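You operate a simulated robot arm through the tools that you are given. There is no shell and no other tool. Be economical: measure what you need, move in short steps, check, and stop when the job is done.

The job below is to be done with a simulated robot arm. You get a single attempt, and the scene is never put back.

Task
Wipe the green plate clean and stack it under the striped blue bowl on the yellow mat.
Fine: the cream cloth goes back. What is to be rubbed or washed off counts as gone when no trace of it is left.

Only the result counts: the job must be done as asked and must still hold three seconds after the hand-in. Knocking over, shifting, dropping, spilling or breaking anything else fails it. Flat cloth is picked up by pressing the open fingertips on it (5 to 10 N) and closing them slowly along it; thin cloth reads only 2 to 8 mm in the jaws.

Robot
A 6-joint arm with a two-finger parallel gripper on a trunk, on a base that drives. Base frame: it is fixed to the floor where the robot stands at the start and does not move with it; the origin is under the middle of the robot, x ahead of it, y to its left, z up; the surface under the hand at the start is at about z = 88. Lengths are in cm, angles in rad, forces in N, time in s.
With the tool pointing down near the work surface it reaches from about 58 to 94 cm from the robot's upright axis, wherever it stands. Its first joint turns from -2.601 to 2.601 rad. Places, roughly: face of the green plate [60, 40, 90]; striped blue bowl (15x15x7 cm) [30, -90, 80]; yellow mat [40, -60, 80]. Payload 3.43 kg.
The tool frame sits at the grasp point between the pads (the TCP): z along the fingers, y along the line on which they close. The tips reach 3.4 cm beyond it. The gripper opens to 12.8 cm. The fingers are 2.4 cm wide and 1.2 cm thick; the gripper's body (4.8 by 13 cm) begins 9.6 cm behind the TCP.
Orientation is that of the tool frame in the base frame, as a unit quaternion [w, x, y, z]. With the fingers straight down and closing along the base's y, the tool's x points along the base's -x, its y along +y and its z along -z.

Tools
- The arm moves only by the tool servo_tool. Its argument "increments" is a list of rows, each a list of 7 numbers: the turn, a rotation vector about the tool's x, y, z in units of 8 degrees (1.0 is 8 degrees), then the shift along the tool's x, y, z in units of 50 mm (1.0 is 50 mm), then the opening in per cent of the stroke, from 0 (shut) to 100 (fully open). In form: [[ax, ay, az, tx, ty, tz, claw], ...]. A call has 1 to 10 rows; each row shifts and turns the commanded pose from where the row before left it, along the tool's axes as they then stand. A call with a number of a shift or a turn outside -1 to 1 is refused whole. Rows are played at 5 a second. More than 5 cm and 0.15 rad between two rows, or a gripper value outside its range, and nothing of the call is played. Where a pose cannot be reached the arm comes as near as it can. A force on the tool above 40 N (or 10 N above the force at the start of the call, whichever is more), or a blocked arm, ends the call early, and 0.2 s more pass. The fingers move at their own pace (about 10.8 cm/s each) and stop on an object; they squeeze with about 33 N. The grip force told is the motor's: it shows also when the fingers shut on nothing. Time passes only in rows, and 0.2 s behind the last, so rows that do not move let the fingers close. It gives the time, the measured TCP pose, the force on the tool (base axes), the opening and the grip force at its end, in the units of the frame above (readings bear some noise), with the torque about the TCP (base axes, N m) and any sound that the robot's microphone picked up, and new pictures: "show" is both (left out), scene, wrist or none.
- Cameras (640 x 400 px; columns grow to the right, rows downward): "scene" is now at [3.34, 13.23, 159.16]; the picture's right is [-0.50, -0.87, 0.00], its down [-0.70, 0.40, -0.59] and it looks along [0.51, -0.30, -0.80] (base axes); focal length 279 px, centre (320, 200). "wrist" rides on the gripper at [7.6, -1.1, -16] in the tool frame; the picture's right is [0.15, 0.99, 0.00], its down [-0.88, 0.13, -0.46] and it looks along [-0.45, 0.07, 0.89] (tool axes); focal length 234 px, centre (320, 200). There is no depth. A picture from a camera that has moved, and an enlarged one, comes with that camera's place and axes in the base frame and with its lens. The place of the scene camera against the robot may be out by one fixed shift of up to 2.5 cm in any direction.
- lift_body(by): slides the trunk up (or, below 0, down) by that many cm; the arm and the scene camera ride with it, the base frame stays. It gives what a move gives, with no picture.
- roll_base(legs): drives the robot by 1 to 6 legs, each [ahead, turn to the left] in cm and rad, along the robot's own axes; the way and the turn of a leg run together, so that a leg with both is an arc; at most 150 cm and 3.142 rad a leg. The arm and the cameras ride along, it lands a little off, and it stops where it bumps. It gives what a move gives, and a new picture of the scene camera.
- pan_tilt(pan, tilt): turns the head with the scene camera to pan (to the left, within 2.705 rad either way) and tilt (down, from -0.506 to 1.204), counted from straight ahead of the robot. It gives what a move gives, and a new picture of the scene camera.
- close_up(camera, box): a new picture of the part [left, top, right, bottom] of that camera's present view, enlarged. No time passes.
- sign_off(): hands the job in; it is judged then, once.

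Go step by step. Nothing tells you exact positions but the pictures and the camera data: compare them with the known pose of the tool, close in by small moves and look again before you grip or let go. The budget is 120 turns and 260 pictures, counting those below and the enlarged ones. Unless the task says otherwise, let go and move clear before handing in, and close with one line.

The tools are called after "Request:" as name(argument=value, ...) on one line, values as JSON. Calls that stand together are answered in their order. servo_tool: Moves the arm, as the interface text tells. Its arguments: {"type":"object","properties":{"increments":{"type":"array"},"show":{"type":"string","enum":["both","scene","wrist","none"]}},"required":["increments"]} The other tools are called the same way: lift_body (by) slides the trunk up or down; roll_base (legs) drives the base; pan_tilt (pan, tilt) turns the head that bears the scene camera; close_up (camera, box) takes an enlarged picture of a part of a camera's view; sign_off () hands the job in.

At the start:

```text
t: 0.0
tool_pos: [61.09, 5.17, 110.86]
tcp_rot: [0.04, 0.004, 0.999, 0.004]
contact_force: [109.9, 9.9, -177.3]
torque: [-1.54, 1.42, -0.86]
finger_gap: 12.82
grasp_force: 0.0
trunk travel left (down, up): [-62.5, 8.5]
robot x, y, heading: [0.02, 0.12, -0.001]
head pan, tilt: [-0.522, 0.934]
```

scene: 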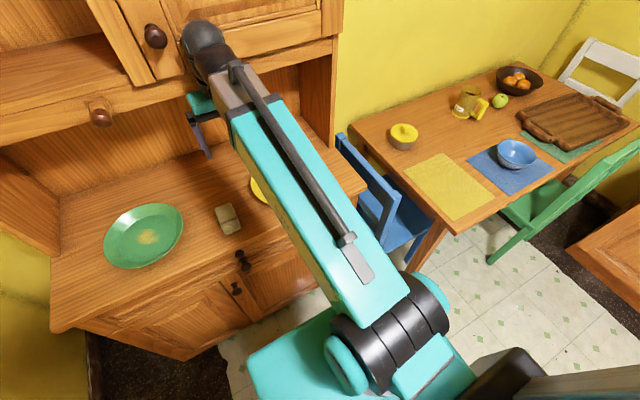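
wrist: 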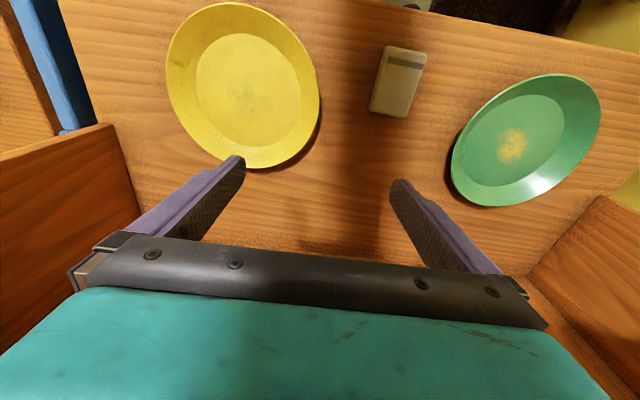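

I see a green plate with a yellowish stain on the counter, a small cream pad near it, a yellow plate, and a table with a yellow mat and a striped bowl on a blue mat. I'll take closer looks first.

Request:
close_up(camera="scene", box=[80, 160, 320, 310])

Request:
close_up(camera="wrist", box=[340, 20, 620, 220])

Request:
close_up(camera="scene", box=[340, 50, 640, 240])

```text
2.67 times, centred on (200, 235) of scene
camera zoom: at [3.34, 13.23, 159.16], right [-0.5, -0.87, 0.0], down [-0.7, 0.4, -0.59], along [0.51, -0.3, -0.8], focal length 744 px, centre (640, 107)
```

zoom: 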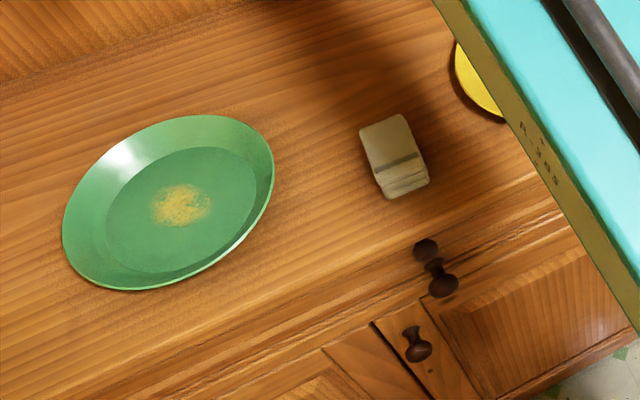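

```text
2.00 times, centred on (480, 120) of wrist
camera zoom: at [52.25, 3.98, 126.14], right [-0.14, 0.99, 0.0], down [0.84, 0.12, 0.53], along [0.52, 0.07, -0.85], focal length 468 px, centre (0, 360)
```

zoom: 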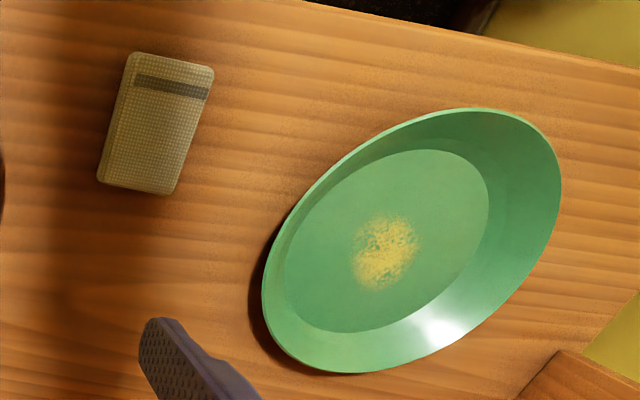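

```text
2.11 times, centred on (490, 145) of scene
camera zoom: at [3.34, 13.23, 159.16], right [-0.5, -0.87, 0.0], down [-0.7, 0.4, -0.59], along [0.51, -0.3, -0.8], focal length 587 px, centre (-38, 316)
```

zoom: 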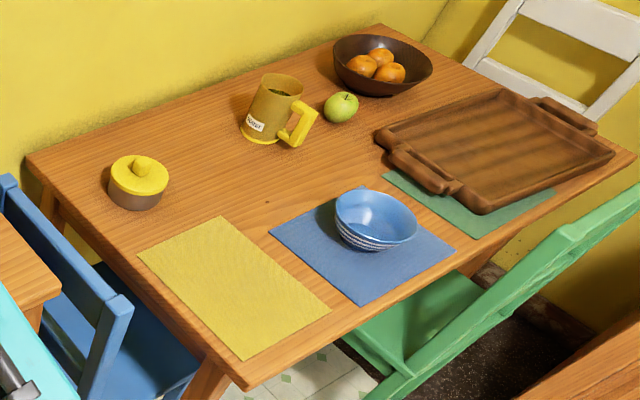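

The cloth is a pad of about 8 x 6 cm around (54, 15.5), and the stain is around (60, 37). The start force is odd, so I'll do a small no-move step and check it.

Request:
servo_tool(increments=[[0, 0, 0, 0, 0, 0, 100]], show="none")

Request:
pan_tilt(pan=0.3, tilt=0.8)

```text
t: 0.4
tool_pos: [61.22, 5.3, 110.95]
tcp_rot: [0.044, 0.004, 0.999, 0.003]
contact_force: [32.6, 0.9, -51.7]
torque: [-0.09, 0.41, -0.06]
finger_gap: 12.78
grasp_force: 0.0
trunk travel left (down, up): [-62.5, 8.5]
robot x, y, heading: [-0.16, 0.13, -0.002]
head pan, tilt: [-0.522, 0.934]
```

```text
t: 1.6
tool_pos: [61.23, 5.38, 110.89]
tcp_rot: [0.043, 0.004, 0.999, 0.004]
contact_force: [34.2, 2.9, -52.1]
torque: [-0.46, 0.44, -0.26]
finger_gap: 12.79
grasp_force: 0.1
trunk travel left (down, up): [-62.5, 8.5]
robot x, y, heading: [0.21, 0.11, -0.004]
head pan, tilt: [0.3, 0.799]
camera scene: at [4.67, 19.27, 160.2], right [0.29, -0.96, 0.0], down [-0.69, -0.21, -0.7], along [0.67, 0.2, -0.72], focal length 279 px, centre (320, 200)
```

scene: 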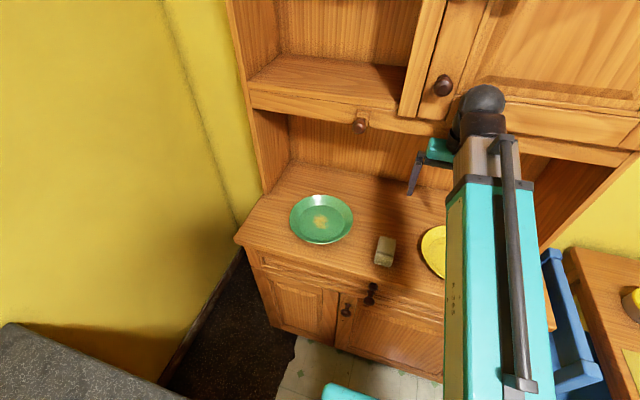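

The wrist ball appears to be pressing against the upper cabinet's front edge. I'll back off towards the robot and see the force.

Request:
servo_tool(increments=[[0, 0, 0, 0.4, 0, 0, 100], [0, 0, 0, 0.4, 0, 0, 100], [0, 0, 0, 0.4, 0, 0, 100], [0, 0, 0, 0, 0, 0, 100]])

```text
t: 1.9
tool_pos: [60.71, 5.18, 110.79]
tcp_rot: [0.045, 0.003, 0.999, 0.005]
contact_force: [12.4, -0.1, -16.8]
torque: [-0.03, 0.44, 0.02]
finger_gap: 12.8
grasp_force: 0.0
trunk travel left (down, up): [-62.5, 8.5]
robot x, y, heading: [0.28, 0.5, -0.003]
head pan, tilt: [0.3, 0.799]
stopped in row 1: the force on the tool passed its limit at 77 N (the readings are from after the stop); the commanded pose is now the measured one
camera scene: at [4.65, 19.28, 160.2], right [0.29, -0.96, 0.0], down [-0.68, -0.21, -0.7], along [0.67, 0.21, -0.72], focal length 279 px, centre (320, 200)
camera wrist: at [51.69, 3.95, 126.01], right [-0.14, 0.99, -0.01], down [0.84, 0.12, 0.54], along [0.53, 0.07, -0.84], focal length 234 px, centre (320, 200)
```

scene: 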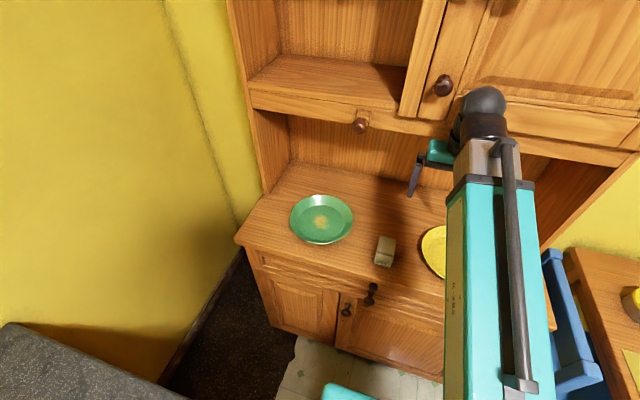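
wrist: 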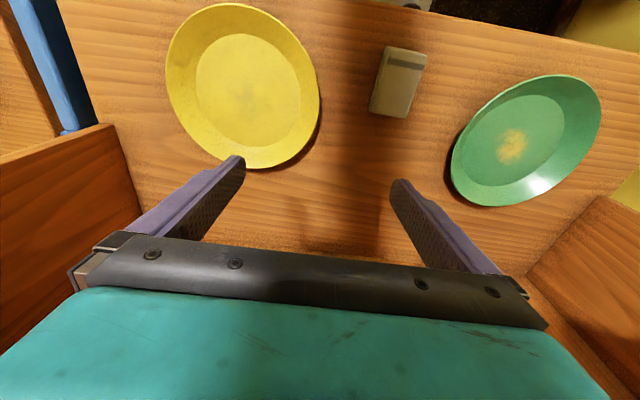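

The force has dropped. I'll go down in small steps and watch it.

Request:
servo_tool(increments=[[0, 0, 0, 0, 0, 0.1, 100], [0, 0, 0, 0, 0, 0.1, 100], [0, 0, 0, 0, 0, 0.1, 100], [0, 0, 0, 0, 0, 0, 100]], show="none")

```text
t: 2.9
tool_pos: [60.71, 5.3, 109.36]
tcp_rot: [0.045, 0.003, 0.999, 0.004]
contact_force: [-0.8, 0.1, 0.1]
torque: [-0.02, 0.02, 0.01]
finger_gap: 12.79
grasp_force: 0.1
trunk travel left (down, up): [-62.5, 8.5]
robot x, y, heading: [-0.06, -0.12, 0.003]
head pan, tilt: [0.3, 0.799]
```

Free now. The cloth is just inside the minimum reach, so I'll go a bit lower and back the robot up about 10 cm.

Request:
servo_tool(increments=[[0, 0, 0, 0, 0, 0.3, 100], [0, 0, 0, 0, 0, 0.3, 100], [0, 0, 0, 0, 0, 0, 100]], show="none")

Request:
roll_base(legs=[[-10, 0]])

```text
t: 3.7
tool_pos: [60.94, 5.2, 106.41]
tcp_rot: [0.045, 0.004, 0.999, 0.004]
contact_force: [0.2, 0.4, 0.1]
torque: [0.0, 0.0, -0.02]
finger_gap: 12.78
grasp_force: 0.0
trunk travel left (down, up): [-62.5, 8.5]
robot x, y, heading: [-0.12, -0.02, -0.002]
head pan, tilt: [0.3, 0.799]
```

```text
t: 4.9
tool_pos: [50.67, 5.21, 106.51]
tcp_rot: [0.045, 0.003, 0.999, 0.004]
contact_force: [-0.2, 0.7, -0.9]
torque: [-0.02, -0.01, 0.0]
finger_gap: 12.82
grasp_force: 0.1
trunk travel left (down, up): [-62.5, 8.5]
robot x, y, heading: [-10.31, -0.01, -0.0]
head pan, tilt: [0.3, 0.799]
camera scene: at [-5.62, 19.29, 160.21], right [0.29, -0.96, 0.0], down [-0.68, -0.21, -0.7], along [0.67, 0.21, -0.72], focal length 279 px, centre (320, 200)
```

scene: 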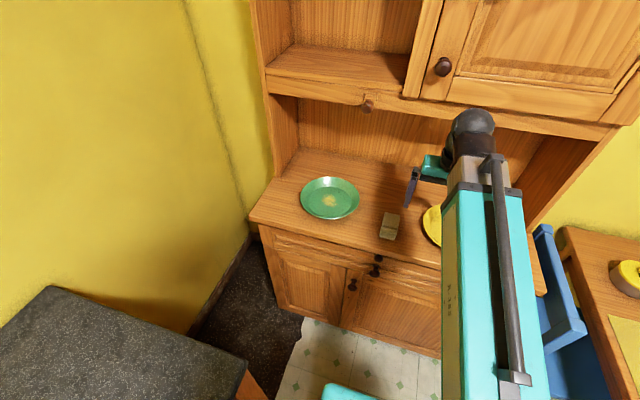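

Now I'll make the tool vertical and move it over the cloth.

Request:
servo_tool(increments=[[0, 0.64, 0, 0, 0, 0, 100], [0, 0, 0, -0.33, 0.7, 0, 100], [0, 0, 0, -0.33, 0.7, 0.3, 100], [0, 0, 0, 0, 0.66, 0.3, 100], [0, 0, 0, 0, 0, 0, 100]])

```text
t: 6.1
tool_pos: [54.12, 15.63, 103.37]
tcp_rot: [0.0, 0.003, 1.0, 0.005]
contact_force: [-1.3, -0.3, -0.2]
torque: [0.0, -0.01, 0.03]
finger_gap: 12.79
grasp_force: 0.0
trunk travel left (down, up): [-62.5, 8.5]
robot x, y, heading: [-10.4, 0.25, 0.001]
head pan, tilt: [0.3, 0.799]
camera scene: at [-5.52, 19.31, 160.2], right [0.29, -0.96, 0.0], down [-0.69, -0.21, -0.7], along [0.67, 0.21, -0.72], focal length 279 px, centre (320, 200)
camera wrist: at [46.63, 14.37, 119.37], right [-0.14, 0.99, 0.01], down [0.88, 0.12, 0.46], along [0.45, 0.07, -0.89], focal length 234 px, centre (320, 200)
```

scene: 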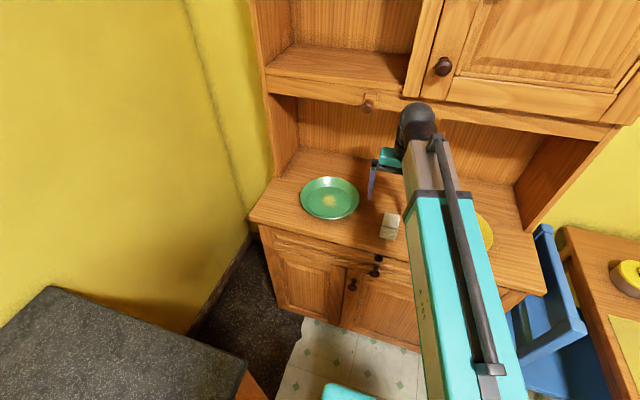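
wrist: 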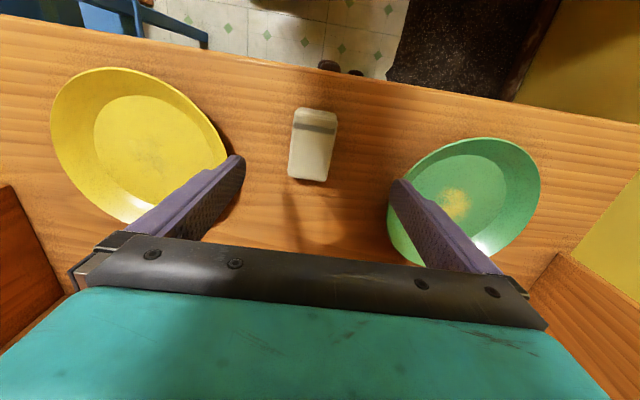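

I'll look closely at the cloth for its thickness.

Request:
close_up(camera="wrist", box=[260, 90, 370, 200])

Request:
close_up(camera="scene", box=[290, 160, 430, 250])

```text
3.64 times, centred on (315, 145) of wrist
camera zoom: at [46.63, 14.37, 119.37], right [-0.14, 0.99, 0.01], down [0.88, 0.12, 0.46], along [0.45, 0.07, -0.89], focal length 852 px, centre (338, 400)
```

zoom: 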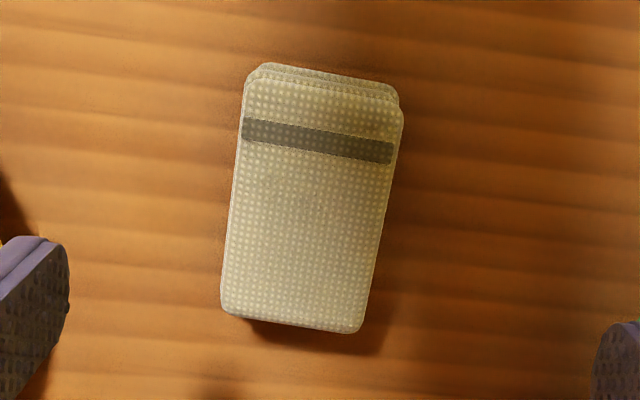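

```text
4.44 times, centred on (360, 205) of scene
camera zoom: at [-5.52, 19.31, 160.2], right [0.29, -0.96, 0.0], down [-0.69, -0.21, -0.7], along [0.67, 0.21, -0.72], focal length 1240 px, centre (142, 178)
```

zoom: 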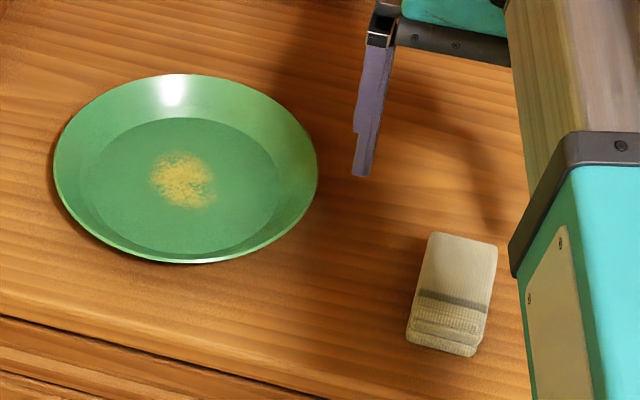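

The cloth is a folded pad, about 9 x 5 x 2 cm, lying along x at roughly (54.6, 14.7). I'll descend around it with the fingers part open.

Request:
servo_tool(increments=[[0, 0, 0, -0.1, -0.19, 0.5, 75], [0, 0, 0, 0, 0, 0.5, 75], [0, 0, 0, 0, 0, 0.5, 75], [0, 0, 0, 0, 0, 0.3, 75], [0, 0, 0, 0, 0, 0.0, 75]])

```text
t: 7.3
tool_pos: [54.75, 14.6, 94.47]
tcp_rot: [0.0, 0.003, 1.0, 0.005]
contact_force: [-0.3, 0.5, -0.4]
torque: [0.01, 0.02, 0.03]
finger_gap: 9.62
grasp_force: 0.0
trunk travel left (down, up): [-62.5, 8.5]
robot x, y, heading: [-10.24, 0.02, 0.001]
head pan, tilt: [0.3, 0.799]
camera scene: at [-5.52, 19.29, 160.2], right [0.29, -0.96, 0.0], down [-0.69, -0.21, -0.7], along [0.67, 0.21, -0.72], focal length 279 px, centre (320, 200)
camera wrist: at [47.13, 13.37, 110.38], right [-0.14, 0.99, 0.01], down [0.88, 0.12, 0.46], along [0.45, 0.07, -0.89], focal length 234 px, centre (320, 200)
```

scene: 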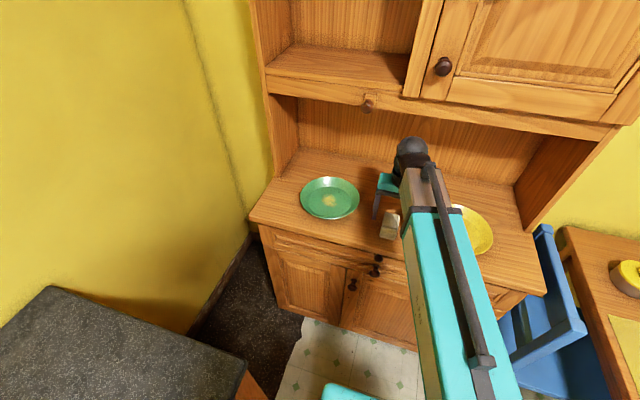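
wrist: 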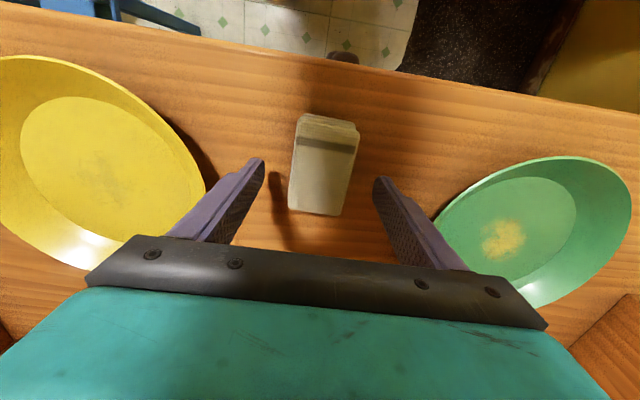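

Fingers are centred on the pad. I'll go down to about 0.7 cm above the counter and close.

Request:
servo_tool(increments=[[0, 0, 0, 0, 0, 0.2, 75], [0, 0, 0, 0, 0, 0.15, 75], [0, 0, 0, 0, 0, 0.1, 75], [0, 0, 0, 0, 0, 0, 50], [0, 0, 0, 0, 0, 0, 36], [0, 0, 0, 0, 0, 0, 30], [0, 0, 0, 0, 0, 0, 30]])

```text
t: 8.9
tool_pos: [54.85, 14.67, 92.33]
tcp_rot: [-0.001, 0.003, 1.0, 0.004]
contact_force: [0.0, -0.6, 0.8]
torque: [-0.07, 0.04, -0.03]
finger_gap: 5.12
grasp_force: 33.0
trunk travel left (down, up): [-62.5, 8.5]
robot x, y, heading: [-10.36, 0.0, -0.004]
head pan, tilt: [0.3, 0.799]
camera scene: at [-5.53, 19.29, 160.2], right [0.29, -0.96, 0.0], down [-0.69, -0.21, -0.7], along [0.67, 0.21, -0.72], focal length 279 px, centre (320, 200)
camera wrist: at [47.19, 13.39, 108.17], right [-0.14, 0.99, 0.01], down [0.88, 0.12, 0.46], along [0.45, 0.07, -0.89], focal length 234 px, centre (320, 200)
```

scene: 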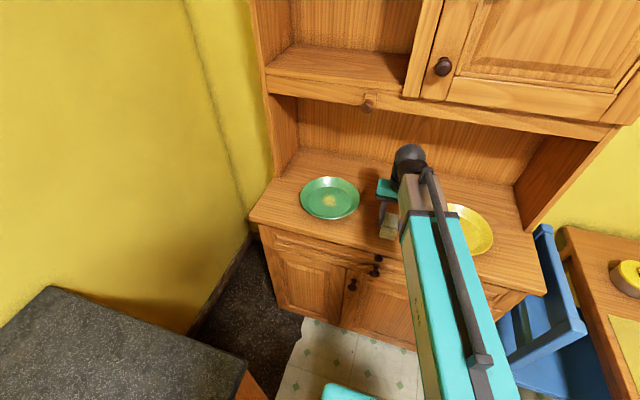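
wrist: 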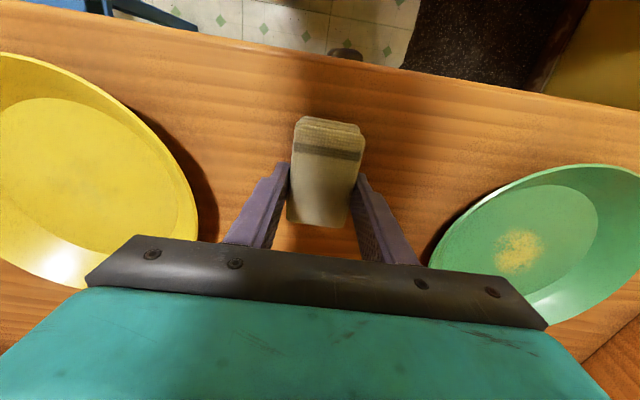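

The pad is held (5.1 cm). I'll lift it to about z 100 and carry it over the stain near (60, 36.4).

Request:
servo_tool(increments=[[0, 0, 0, 0, 0, -0.5, 30], [0, 0, 0, 0, 0, -0.6, 30], [0, 0, 0, 0, 0, -0.4, 30], [0, 0, 0, -0.2, 0.9, 0, 30], [0, 0, 0, -0.2, 0.9, 0, 30], [0, 0, 0, -0.2, 0.9, 0, 30], [0, 0, 0, -0.2, 0.9, 0, 30], [0, 0, 0, -0.2, 0.75, 0, 30], [0, 0, 0, 0, 0, 0, 30]])

```text
t: 10.9
tool_pos: [60.05, 36.46, 99.71]
tcp_rot: [-0.001, 0.004, 1.0, 0.003]
contact_force: [-0.2, 0.4, -1.4]
torque: [-0.03, 0.07, -0.01]
finger_gap: 5.12
grasp_force: 33.2
trunk travel left (down, up): [-62.5, 8.5]
robot x, y, heading: [-9.89, -0.03, -0.006]
head pan, tilt: [0.3, 0.799]
camera scene: at [-5.28, 19.39, 160.18], right [0.29, -0.96, 0.0], down [-0.69, -0.21, -0.7], along [0.67, 0.2, -0.72], focal length 279 px, centre (320, 200)
camera wrist: at [52.47, 35.2, 115.64], right [-0.14, 0.99, 0.01], down [0.88, 0.12, 0.46], along [0.45, 0.07, -0.89], focal length 234 px, centre (320, 200)
```

scene: 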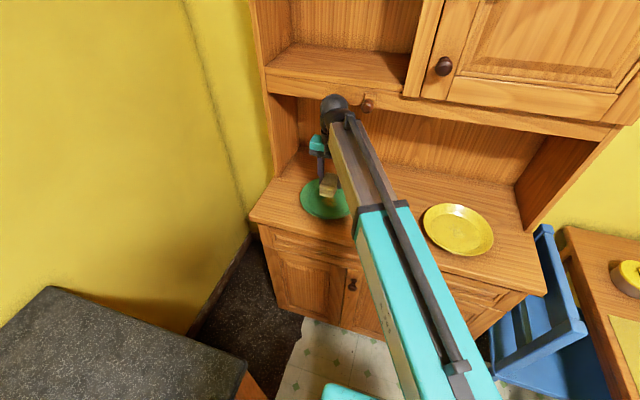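
wrist: 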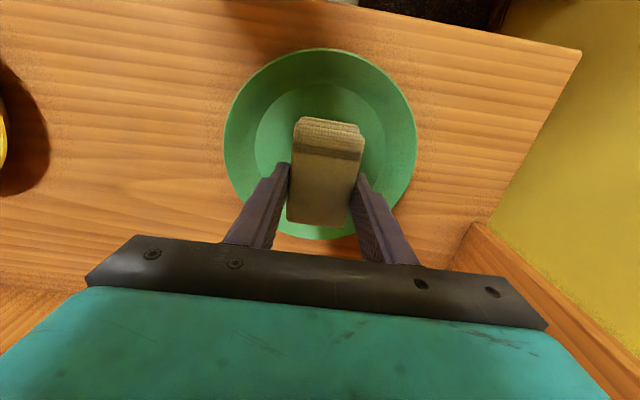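

Plate centre is about (60.3, 36.3), radius 10.3, with the flat about 7.5. Now I descend gently until contact.

Request:
servo_tool(increments=[[0, 0, 0, 0, 0, 0.5, 30], [0, 0, 0, 0, 0, 0.5, 30], [0, 0, 0, 0, 0, 0.14, 30], [0, 0, 0, 0, 0, 0.04, 30], [0, 0, 0, 0, 0, 0.04, 30], [0, 0, 0, 0, 0, 0, 30]], show="none")

```text
t: 12.3
tool_pos: [59.75, 36.31, 93.88]
tcp_rot: [0.0, 0.003, 1.0, 0.004]
contact_force: [0.9, 0.4, -1.7]
torque: [0.01, 0.03, -0.01]
finger_gap: 5.06
grasp_force: 32.6
trunk travel left (down, up): [-62.5, 8.5]
robot x, y, heading: [-10.45, -0.0, -0.001]
head pan, tilt: [0.3, 0.799]
```

Request:
servo_tool(increments=[[0, 0, 0, 0, 0, 0.04, 30], [0, 0, 0, 0, 0, 0.04, 30], [0, 0, 0, 0, 0, 0.04, 30], [0, 0, 0, 0, 0, 0, 30]], show="none")

```text
t: 13.3
tool_pos: [59.82, 36.33, 93.39]
tcp_rot: [0.001, 0.003, 1.0, 0.004]
contact_force: [0.7, 0.6, -0.9]
torque: [-0.01, 0.02, -0.01]
finger_gap: 5.09
grasp_force: 33.2
trunk travel left (down, up): [-62.5, 8.5]
robot x, y, heading: [-10.1, 0.14, -0.002]
head pan, tilt: [0.3, 0.799]
```

Still no contact (about -1 N), so I continue down in finer steps.

Request:
servo_tool(increments=[[0, 0, 0, 0, 0, 0.04, 30], [0, 0, 0, 0, 0, 0.04, 30], [0, 0, 0, 0, 0, 0, 30]], show="none")

```text
t: 14.1
tool_pos: [59.82, 36.32, 92.94]
tcp_rot: [0.001, 0.002, 1.0, 0.005]
contact_force: [1.0, -0.8, 8.2]
torque: [-0.22, 0.11, 0.0]
finger_gap: 5.12
grasp_force: 32.8
trunk travel left (down, up): [-62.5, 8.5]
robot x, y, heading: [-10.41, -0.06, -0.003]
head pan, tilt: [0.3, 0.799]
```

Contact at about 8 N. Now I rub back and forth over the stain.

Request:
servo_tool(increments=[[0, 0, 0, 0.2, 0, 0, 30], [0, 0, 0, -0.2, 0, 0, 30], [0, 0, 0, -0.2, 0, 0, 30], [0, 0, 0, 0, 0.2, 0, 30], [0, 0, 0, 0.2, 0, 0, 30], [0, 0, 0, 0.2, 0, 0, 30], [0, 0, 0, 0, -0.2, 0, 30], [0, 0, 0, 0, -0.2, 0, 30], [0, 0, 0, -0.2, 0, 0, 30], [0, 0, 0, -0.2, 0, 0, 30]])

```text
t: 16.3
tool_pos: [60.84, 35.32, 92.92]
tcp_rot: [0.001, 0.002, 1.0, 0.006]
contact_force: [-4.7, 0.3, 8.4]
torque: [-0.23, 0.19, -0.11]
finger_gap: 5.08
grasp_force: 32.7
trunk travel left (down, up): [-62.5, 8.5]
robot x, y, heading: [-10.36, -0.04, 0.001]
head pan, tilt: [0.3, 0.799]
camera scene: at [-5.66, 19.25, 160.21], right [0.29, -0.96, 0.0], down [-0.68, -0.21, -0.7], along [0.67, 0.21, -0.72], focal length 279 px, centre (320, 200)
camera wrist: at [53.14, 34.06, 108.85], right [-0.14, 0.99, 0.01], down [0.88, 0.12, 0.46], along [0.45, 0.07, -0.89], focal length 234 px, centre (320, 200)
```

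scene: 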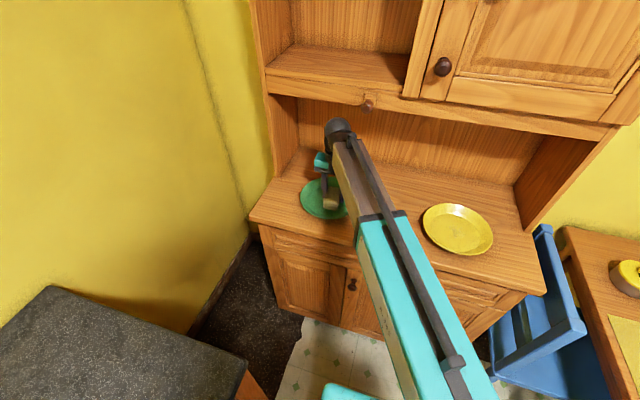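
wrist: 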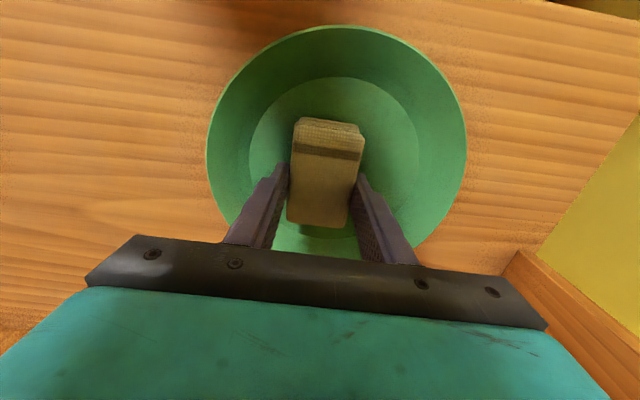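

Plate is staying put. I'll do another pass of strokes covering the y range as well.

Request:
servo_tool(increments=[[0, 0, 0, 0, 0.3, 0, 30], [0, 0, 0, 0, 0.3, 0, 30], [0, 0, 0, 0.3, 0, 0, 30], [0, 0, 0, 0, -0.3, 0, 30], [0, 0, 0, 0, -0.3, 0, 30], [0, 0, 0, -0.15, 0.15, 0, 30], [0, 0, 0, -0.15, 0.15, 0, 30], [0, 0, 0, 0.3, 0, 0, 30], [0, 0, 0, -0.2, 0.0, 0, 30], [0, 0, 0, 0, 0, 0, 30]], show="none")

Request:
servo_tool(increments=[[0, 0, 0, 0, 0, -0.5, 30], [0, 0, 0, 0, 0, -0.6, 30], [0, 0, 0, 0, -0.9, -0.3, 30], [0, 0, 0, 0, -0.9, 0, 30], [0, 0, 0, 0, -0.9, 0, 30], [0, 0, 0, 0, 0, 0, 30]])

```text
t: 18.5
tool_pos: [60.17, 36.9, 92.9]
tcp_rot: [-0.001, 0.002, 1.0, 0.004]
contact_force: [-4.1, 2.5, 7.6]
torque: [-0.18, 0.08, -0.09]
finger_gap: 5.1
grasp_force: 32.2
trunk travel left (down, up): [-62.5, 8.5]
robot x, y, heading: [-9.85, 0.07, 0.002]
head pan, tilt: [0.3, 0.799]
```

```text
t: 19.9
tool_pos: [59.92, 23.19, 99.84]
tcp_rot: [0.002, 0.003, 1.0, 0.004]
contact_force: [-1.3, 0.0, 0.3]
torque: [-0.08, -0.13, -0.01]
finger_gap: 5.09
grasp_force: 32.6
trunk travel left (down, up): [-62.5, 8.5]
robot x, y, heading: [-10.69, -0.03, 0.002]
head pan, tilt: [0.3, 0.799]
camera scene: at [-6.09, 19.64, 160.19], right [0.3, -0.95, 0.0], down [-0.68, -0.21, -0.7], along [0.67, 0.21, -0.71], focal length 279 px, centre (320, 200)
camera wrist: at [52.26, 22.04, 115.72], right [-0.14, 0.99, 0.01], down [0.88, 0.12, 0.46], along [0.45, 0.07, -0.89], focal length 234 px, centre (320, 200)
```

scene: 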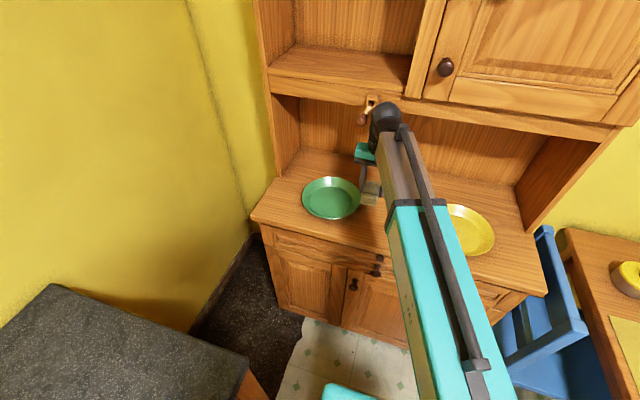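
wrist: 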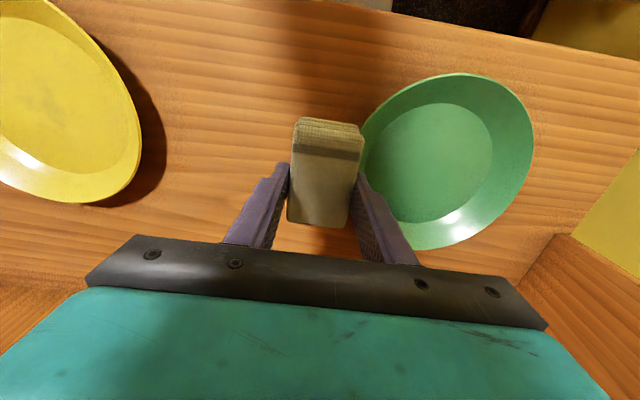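

The stain looks gone, but the knob under the shelf looks different beside the wrist ball. I'll zoom in on both.

Request:
close_up(camera="scene", box=[330, 70, 430, 140])

Request:
close_up(camera="wrist", box=[340, 60, 560, 260])

```text
5.71 times, centred on (380, 105) of scene
camera zoom: at [-6.09, 19.64, 160.19], right [0.3, -0.95, 0.0], down [-0.68, -0.21, -0.7], along [0.67, 0.21, -0.71], focal length 1594 px, centre (-23, 743)
```

zoom: 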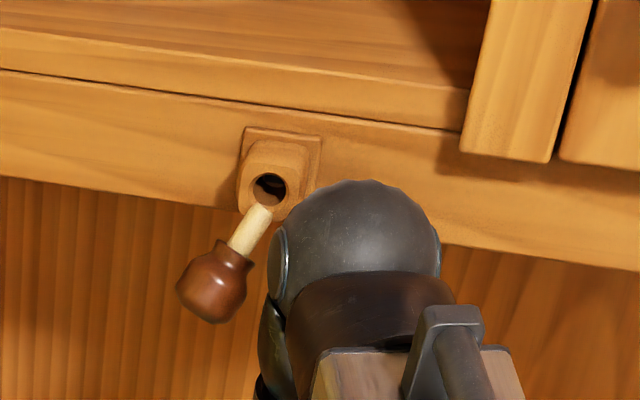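

```text
2.00 times, centred on (450, 160) of wrist
camera zoom: at [52.26, 22.04, 115.72], right [-0.14, 0.99, 0.01], down [0.88, 0.12, 0.46], along [0.45, 0.07, -0.89], focal length 468 px, centre (60, 280)
```

zoom: 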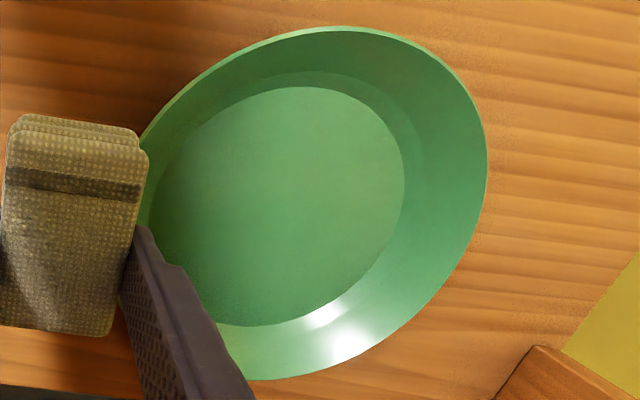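

The plate looks clean, but my wrist ball has knocked a peg knob out of its socket. I'll hold still one step and see whether it is falling or wedged.

Request:
servo_tool(increments=[[0, 0, 0, 0, 0, 0, 30]], show="both")

Request:
close_up(camera="scene", box=[290, 70, 430, 240])

```text
t: 20.3
tool_pos: [60.01, 23.14, 99.63]
tcp_rot: [0.001, 0.004, 1.0, 0.005]
contact_force: [0.4, -0.1, -0.3]
torque: [0.01, -0.03, 0.02]
finger_gap: 5.07
grasp_force: 33.2
trunk travel left (down, up): [-62.5, 8.5]
robot x, y, heading: [-10.45, 0.19, 0.005]
head pan, tilt: [0.3, 0.799]
camera scene: at [-5.67, 19.34, 160.21], right [0.3, -0.95, 0.0], down [-0.68, -0.21, -0.7], along [0.67, 0.21, -0.72], focal length 279 px, centre (320, 200)
camera wrist: at [52.46, 21.87, 115.56], right [-0.14, 0.99, 0.01], down [0.88, 0.12, 0.46], along [0.45, 0.07, -0.89], focal length 234 px, centre (320, 200)
```

scene: 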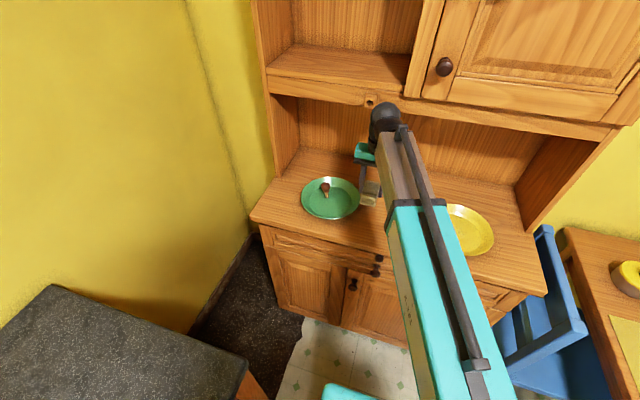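
wrist: 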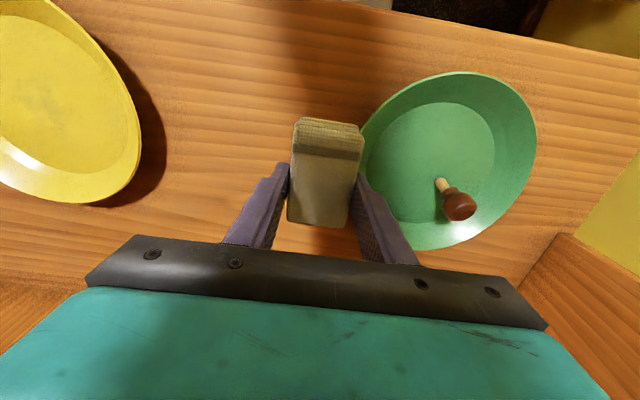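

```text
2.35 times, centred on (360, 155) of scene
camera zoom: at [-5.67, 19.34, 160.21], right [0.3, -0.95, 0.0], down [-0.68, -0.21, -0.7], along [0.67, 0.21, -0.72], focal length 657 px, centre (226, 306)
```

zoom: 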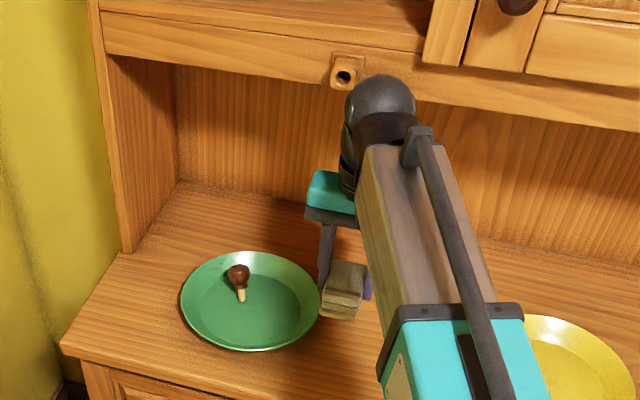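

The knob fell into the green plate; I'll have to put it back into its socket. First the cloth goes back to its original spot (54.85, 14.67).

Request:
servo_tool(increments=[[0, 0, 0, 0.5, 0, 0, 30], [0, 0, 0, 0.53, -0.5, 0, 30], [0, 0, 0, 0, -0.6, 0, 30], [0, 0, 0, 0, -0.6, 0, 30], [0, 0, 0, 0, 0, 0.6, 30], [0, 0, 0, 0, 0, 0.6, 30], [0, 0, 0, 0, 0, 0, 30]])

```text
t: 21.9
tool_pos: [55.01, 14.87, 93.57]
tcp_rot: [0.0, 0.005, 1.0, 0.003]
contact_force: [-0.4, 0.1, -0.4]
torque: [-0.03, 0.05, -0.01]
finger_gap: 5.07
grasp_force: 33.2
trunk travel left (down, up): [-62.5, 8.5]
robot x, y, heading: [-10.27, 0.17, -0.003]
head pan, tilt: [0.3, 0.799]
camera scene: at [-5.52, 19.39, 160.2], right [0.29, -0.96, 0.0], down [-0.69, -0.21, -0.7], along [0.67, 0.21, -0.72], focal length 279 px, centre (320, 200)
camera wrist: at [47.52, 13.61, 109.5], right [-0.14, 0.99, 0.01], down [0.88, 0.12, 0.46], along [0.45, 0.07, -0.89], focal length 234 px, centre (320, 200)
```

scene: 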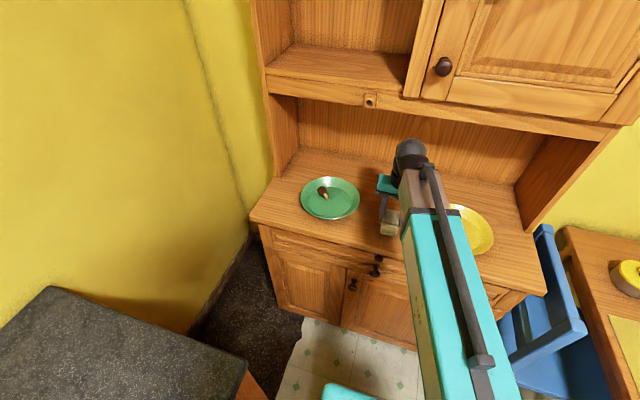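
wrist: 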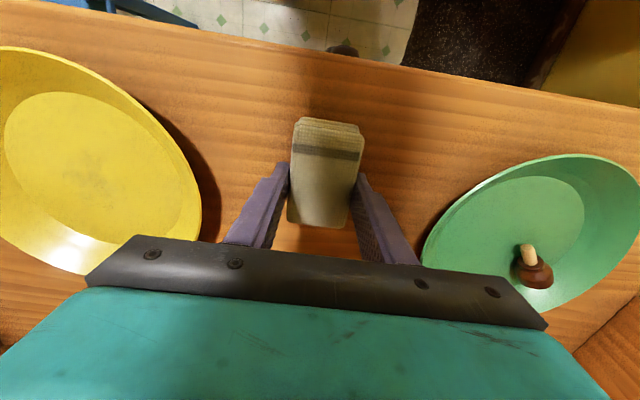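

I lower the cloth to the counter, release slowly and rise.

Request:
servo_tool(increments=[[0, 0, 0, 0.02, -0.03, 0.12, 30], [0, 0, 0, 0, 0, 0.09, 30], [0, 0, 0, 0, 0, 0.02, 30], [0, 0, 0, 0, 0, 0, 30]], show="none")

```text
t: 22.9
tool_pos: [54.97, 14.8, 92.59]
tcp_rot: [0.0, 0.004, 1.0, 0.004]
contact_force: [0.2, 0.4, -0.1]
torque: [0.01, -0.01, 0.04]
finger_gap: 5.09
grasp_force: 33.3
trunk travel left (down, up): [-62.5, 8.5]
robot x, y, heading: [-10.32, 0.22, -0.002]
head pan, tilt: [0.3, 0.799]
```

Request:
servo_tool(increments=[[0, 0, 0, 0.01, -0.02, 0.05, 30], [0, 0, 0, 0, 0, 0, 42], [0, 0, 0, 0, 0, 0, 55], [0, 0, 0, 0, 0, 0, 70], [0, 0, 0, 0, 0, -0.4, 70], [0, 0, 0, 0, 0, -0.8, 70], [0, 0, 0, 0, 0, -0.6, 70], [0, 0, 0, 0, 0, 0, 70]])

Request:
close_up(camera="scene", box=[290, 80, 410, 250])

Request:
close_up(camera="wrist", box=[380, 120, 600, 260])

```text
t: 24.7
tool_pos: [54.97, 14.54, 101.43]
tcp_rot: [0.001, 0.003, 1.0, 0.004]
contact_force: [-0.2, 0.1, 0.1]
torque: [-0.01, -0.03, -0.02]
finger_gap: 8.95
grasp_force: 0.0
trunk travel left (down, up): [-62.5, 8.5]
robot x, y, heading: [-10.08, -0.11, -0.006]
head pan, tilt: [0.3, 0.799]
camera scene: at [-5.5, 19.39, 160.2], right [0.29, -0.96, 0.0], down [-0.69, -0.21, -0.7], along [0.67, 0.2, -0.72], focal length 279 px, centre (320, 200)
camera wrist: at [47.48, 13.33, 117.32], right [-0.14, 0.99, 0.01], down [0.88, 0.12, 0.46], along [0.45, 0.07, -0.89], focal length 234 px, centre (320, 200)
```

scene: 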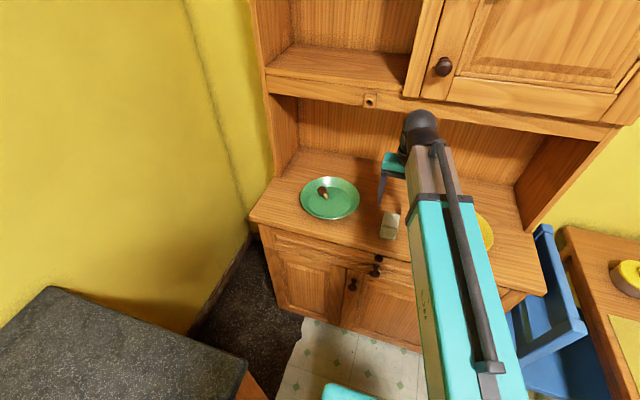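
wrist: 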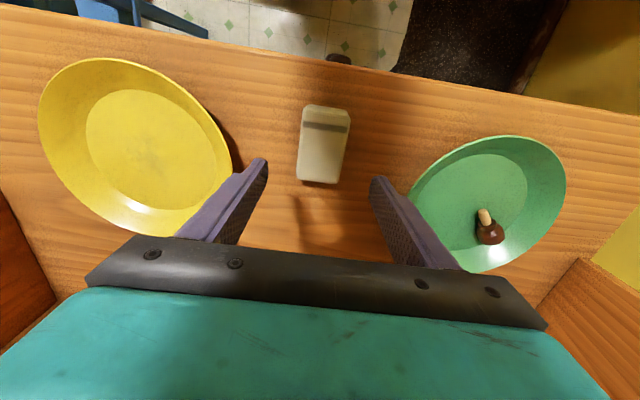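

```text
2.35 times, centred on (350, 165) of scene
camera zoom: at [-5.5, 19.39, 160.2], right [0.29, -0.96, 0.0], down [-0.69, -0.21, -0.7], along [0.67, 0.2, -0.72], focal length 657 px, centre (249, 282)
```

zoom: 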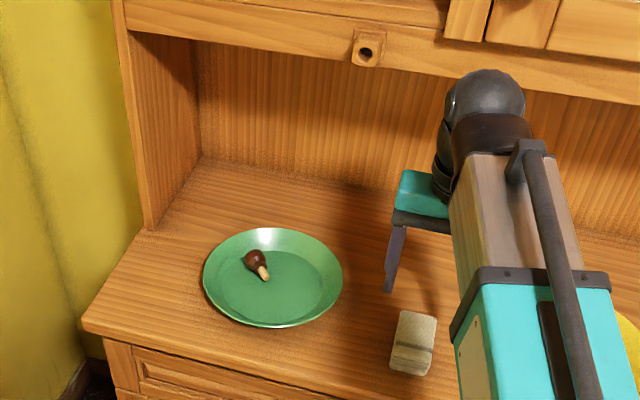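

```text
2.86 times, centred on (490, 190) of wrist
camera zoom: at [47.48, 13.33, 117.32], right [-0.14, 0.99, 0.01], down [0.88, 0.12, 0.46], along [0.45, 0.07, -0.89], focal length 669 px, centre (-166, 229)
```

zoom: 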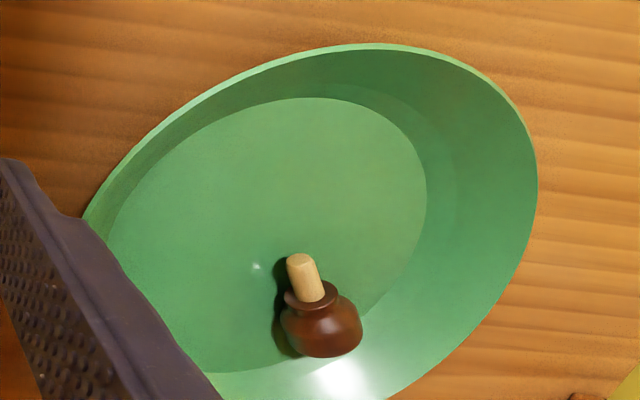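

The cloth is back on its spot. The knob lies in the plate near (63.7, 39.5), with its peg toward the robot. I'll go in for a closer wrist view, keeping low and back from the rail.

Request:
servo_tool(increments=[[0, 0, 0, 0, 0.6, 0.3, 70], [0, 0, 0, 0, 0.8, 0.3, 70], [0, 0, 0, 0, 0.8, 0.2, 70], [0, 0, 0, 0, 0.8, 0, 70], [0, 0, 0, 0, 0.8, 0, 70], [0, 0, 0, 0, 0.8, 0, 70], [0, 0, 0, 0, 0, 0, 70]], show="wrist")

Request:
close_up(camera="wrist", box=[240, 60, 440, 260])

Request:
close_up(camera="scene", box=[290, 80, 410, 250])

```text
t: 26.3
tool_pos: [55.16, 37.45, 97.63]
tcp_rot: [-0.001, 0.003, 1.0, 0.005]
contact_force: [-0.3, 1.1, -0.4]
torque: [-0.01, -0.01, -0.03]
finger_gap: 8.97
grasp_force: 0.1
trunk travel left (down, up): [-62.5, 8.5]
robot x, y, heading: [-10.04, -0.13, 0.003]
head pan, tilt: [0.3, 0.799]
camera wrist: at [47.6, 36.33, 113.51], right [-0.14, 0.99, 0.01], down [0.88, 0.12, 0.46], along [0.45, 0.07, -0.89], focal length 234 px, centre (320, 200)
```

wrist: 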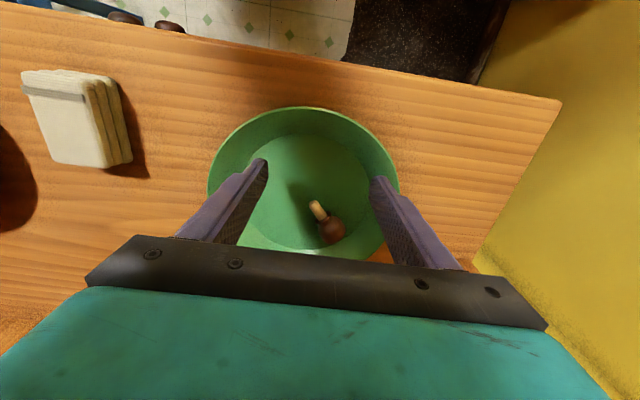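

```text
2.00 times, centred on (340, 160) of wrist
camera zoom: at [47.6, 36.33, 113.51], right [-0.14, 0.99, 0.01], down [0.88, 0.12, 0.46], along [0.45, 0.07, -0.89], focal length 468 px, centre (280, 280)
```

zoom: 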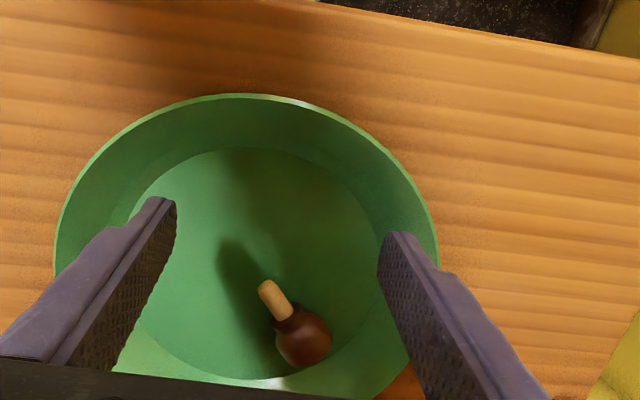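

```text
2.35 times, centred on (350, 165) of scene
camera zoom: at [-5.53, 19.41, 160.2], right [0.29, -0.96, 0.0], down [-0.68, -0.21, -0.7], along [0.67, 0.21, -0.72], focal length 657 px, centre (249, 282)
```

zoom: 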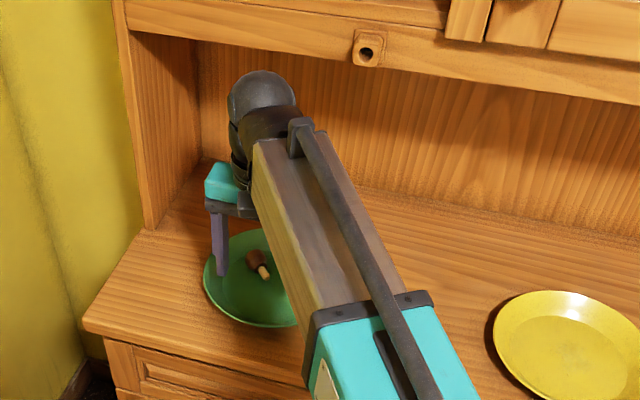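

The knob head is at about (63.2, 40), with its peg pointing toward (-0.75, -0.66). I'll turn the tool about its axis by roughly 139° so that later the peg points at the wall in the nominal pose.

Request:
servo_tool(increments=[[0, 0, 1, 0, 0, 0, 50], [0, 0, 1, 0, 0, 0, 50], [0, 0, 1, 0, 0, 0, 50], [0, 0, 1, 0, 0, 0, 50], [0, 0, 1, 0, 0, 0, 50], [0, 0, 1, 0, 0, 0, 50], [0, 0, 1, 0, 0, 0, 50], [0, 0, 1, 0, 0, 0, 50], [0, 0, 1, 0, 0, 0, 50], [0, 0, 0, 0, 0, 0, 50]], show="scene")

```text
t: 28.5
tool_pos: [54.99, 37.56, 97.49]
tcp_rot: [-0.002, 0.592, 0.806, 0.003]
contact_force: [0.2, 1.1, -0.4]
torque: [0.02, -0.03, -0.03]
finger_gap: 6.4
grasp_force: 0.1
trunk travel left (down, up): [-62.5, 8.5]
robot x, y, heading: [-9.96, 0.06, -0.003]
head pan, tilt: [0.3, 0.799]
camera scene: at [-5.52, 19.4, 160.2], right [0.29, -0.96, 0.0], down [-0.69, -0.21, -0.7], along [0.67, 0.21, -0.72], focal length 279 px, centre (320, 200)
```

scene: 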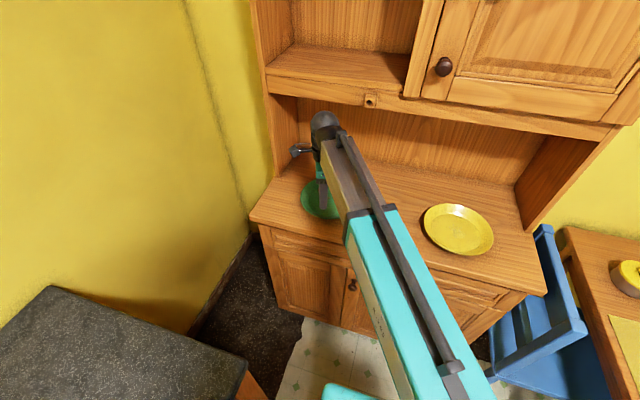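

Request:
servo_tool(increments=[[0, 0, 1, 0, 0, 0, 50], [0, 0, 1, 0, 0, 0, 50], [0, 0, 1, 0, 0, 0, 50], [0, 0, 1, 0, 0, 0, 50], [0, 0, 1, 0, 0, 0, 50], [0, 0, 1, 0, 0, 0, 50], [0, 0, 1, 0, 0, 0, 50], [0, 0, 1, 0, 0, 0, 50], [0, 0, 0.4, 0, 0, 0, 50], [0, 0, 0, 0, 0, 0, 50]])

Request:
close_up(camera="wrist", box=[220, 60, 420, 260])

```text
t: 30.7
tool_pos: [54.98, 37.66, 97.57]
tcp_rot: [-0.003, 0.938, 0.346, 0.002]
contact_force: [-0.6, 0.5, 0.0]
torque: [0.01, 0.0, -0.01]
finger_gap: 6.4
grasp_force: 0.1
trunk travel left (down, up): [-62.5, 8.5]
robot x, y, heading: [-10.17, 0.33, -0.007]
head pan, tilt: [0.3, 0.799]
camera scene: at [-5.51, 19.4, 160.2], right [0.29, -0.96, 0.0], down [-0.69, -0.21, -0.7], along [0.67, 0.21, -0.72], focal length 279 px, centre (320, 200)
camera wrist: at [60.06, 43.22, 113.51], right [0.75, -0.66, -0.01], down [-0.59, -0.67, 0.45], along [-0.3, -0.34, -0.89], focal length 234 px, centre (320, 200)
```

scene: 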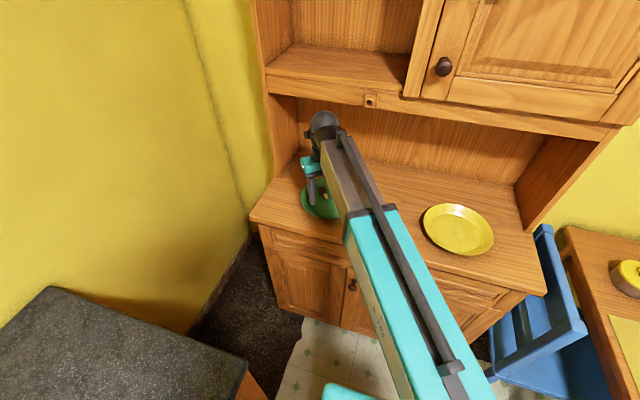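
wrist: 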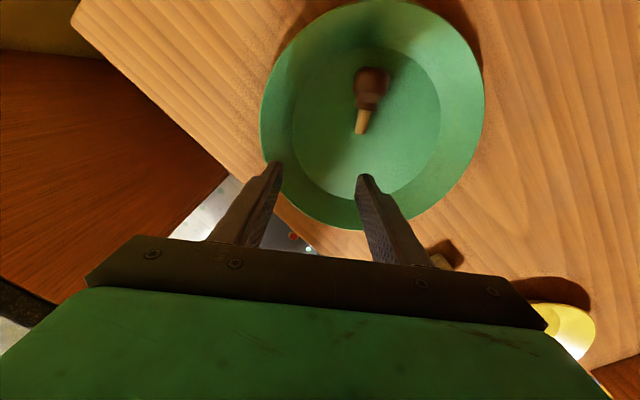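

```text
2.00 times, centred on (320, 160) of wrist
camera zoom: at [60.06, 43.22, 113.51], right [0.75, -0.66, -0.01], down [-0.59, -0.67, 0.45], along [-0.3, -0.34, -0.89], focal length 468 px, centre (320, 280)
```

zoom: 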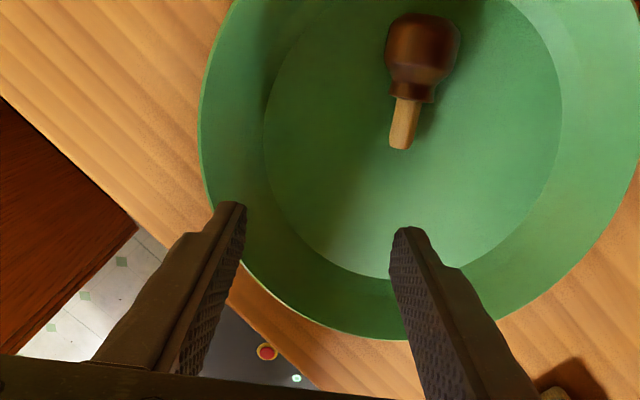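

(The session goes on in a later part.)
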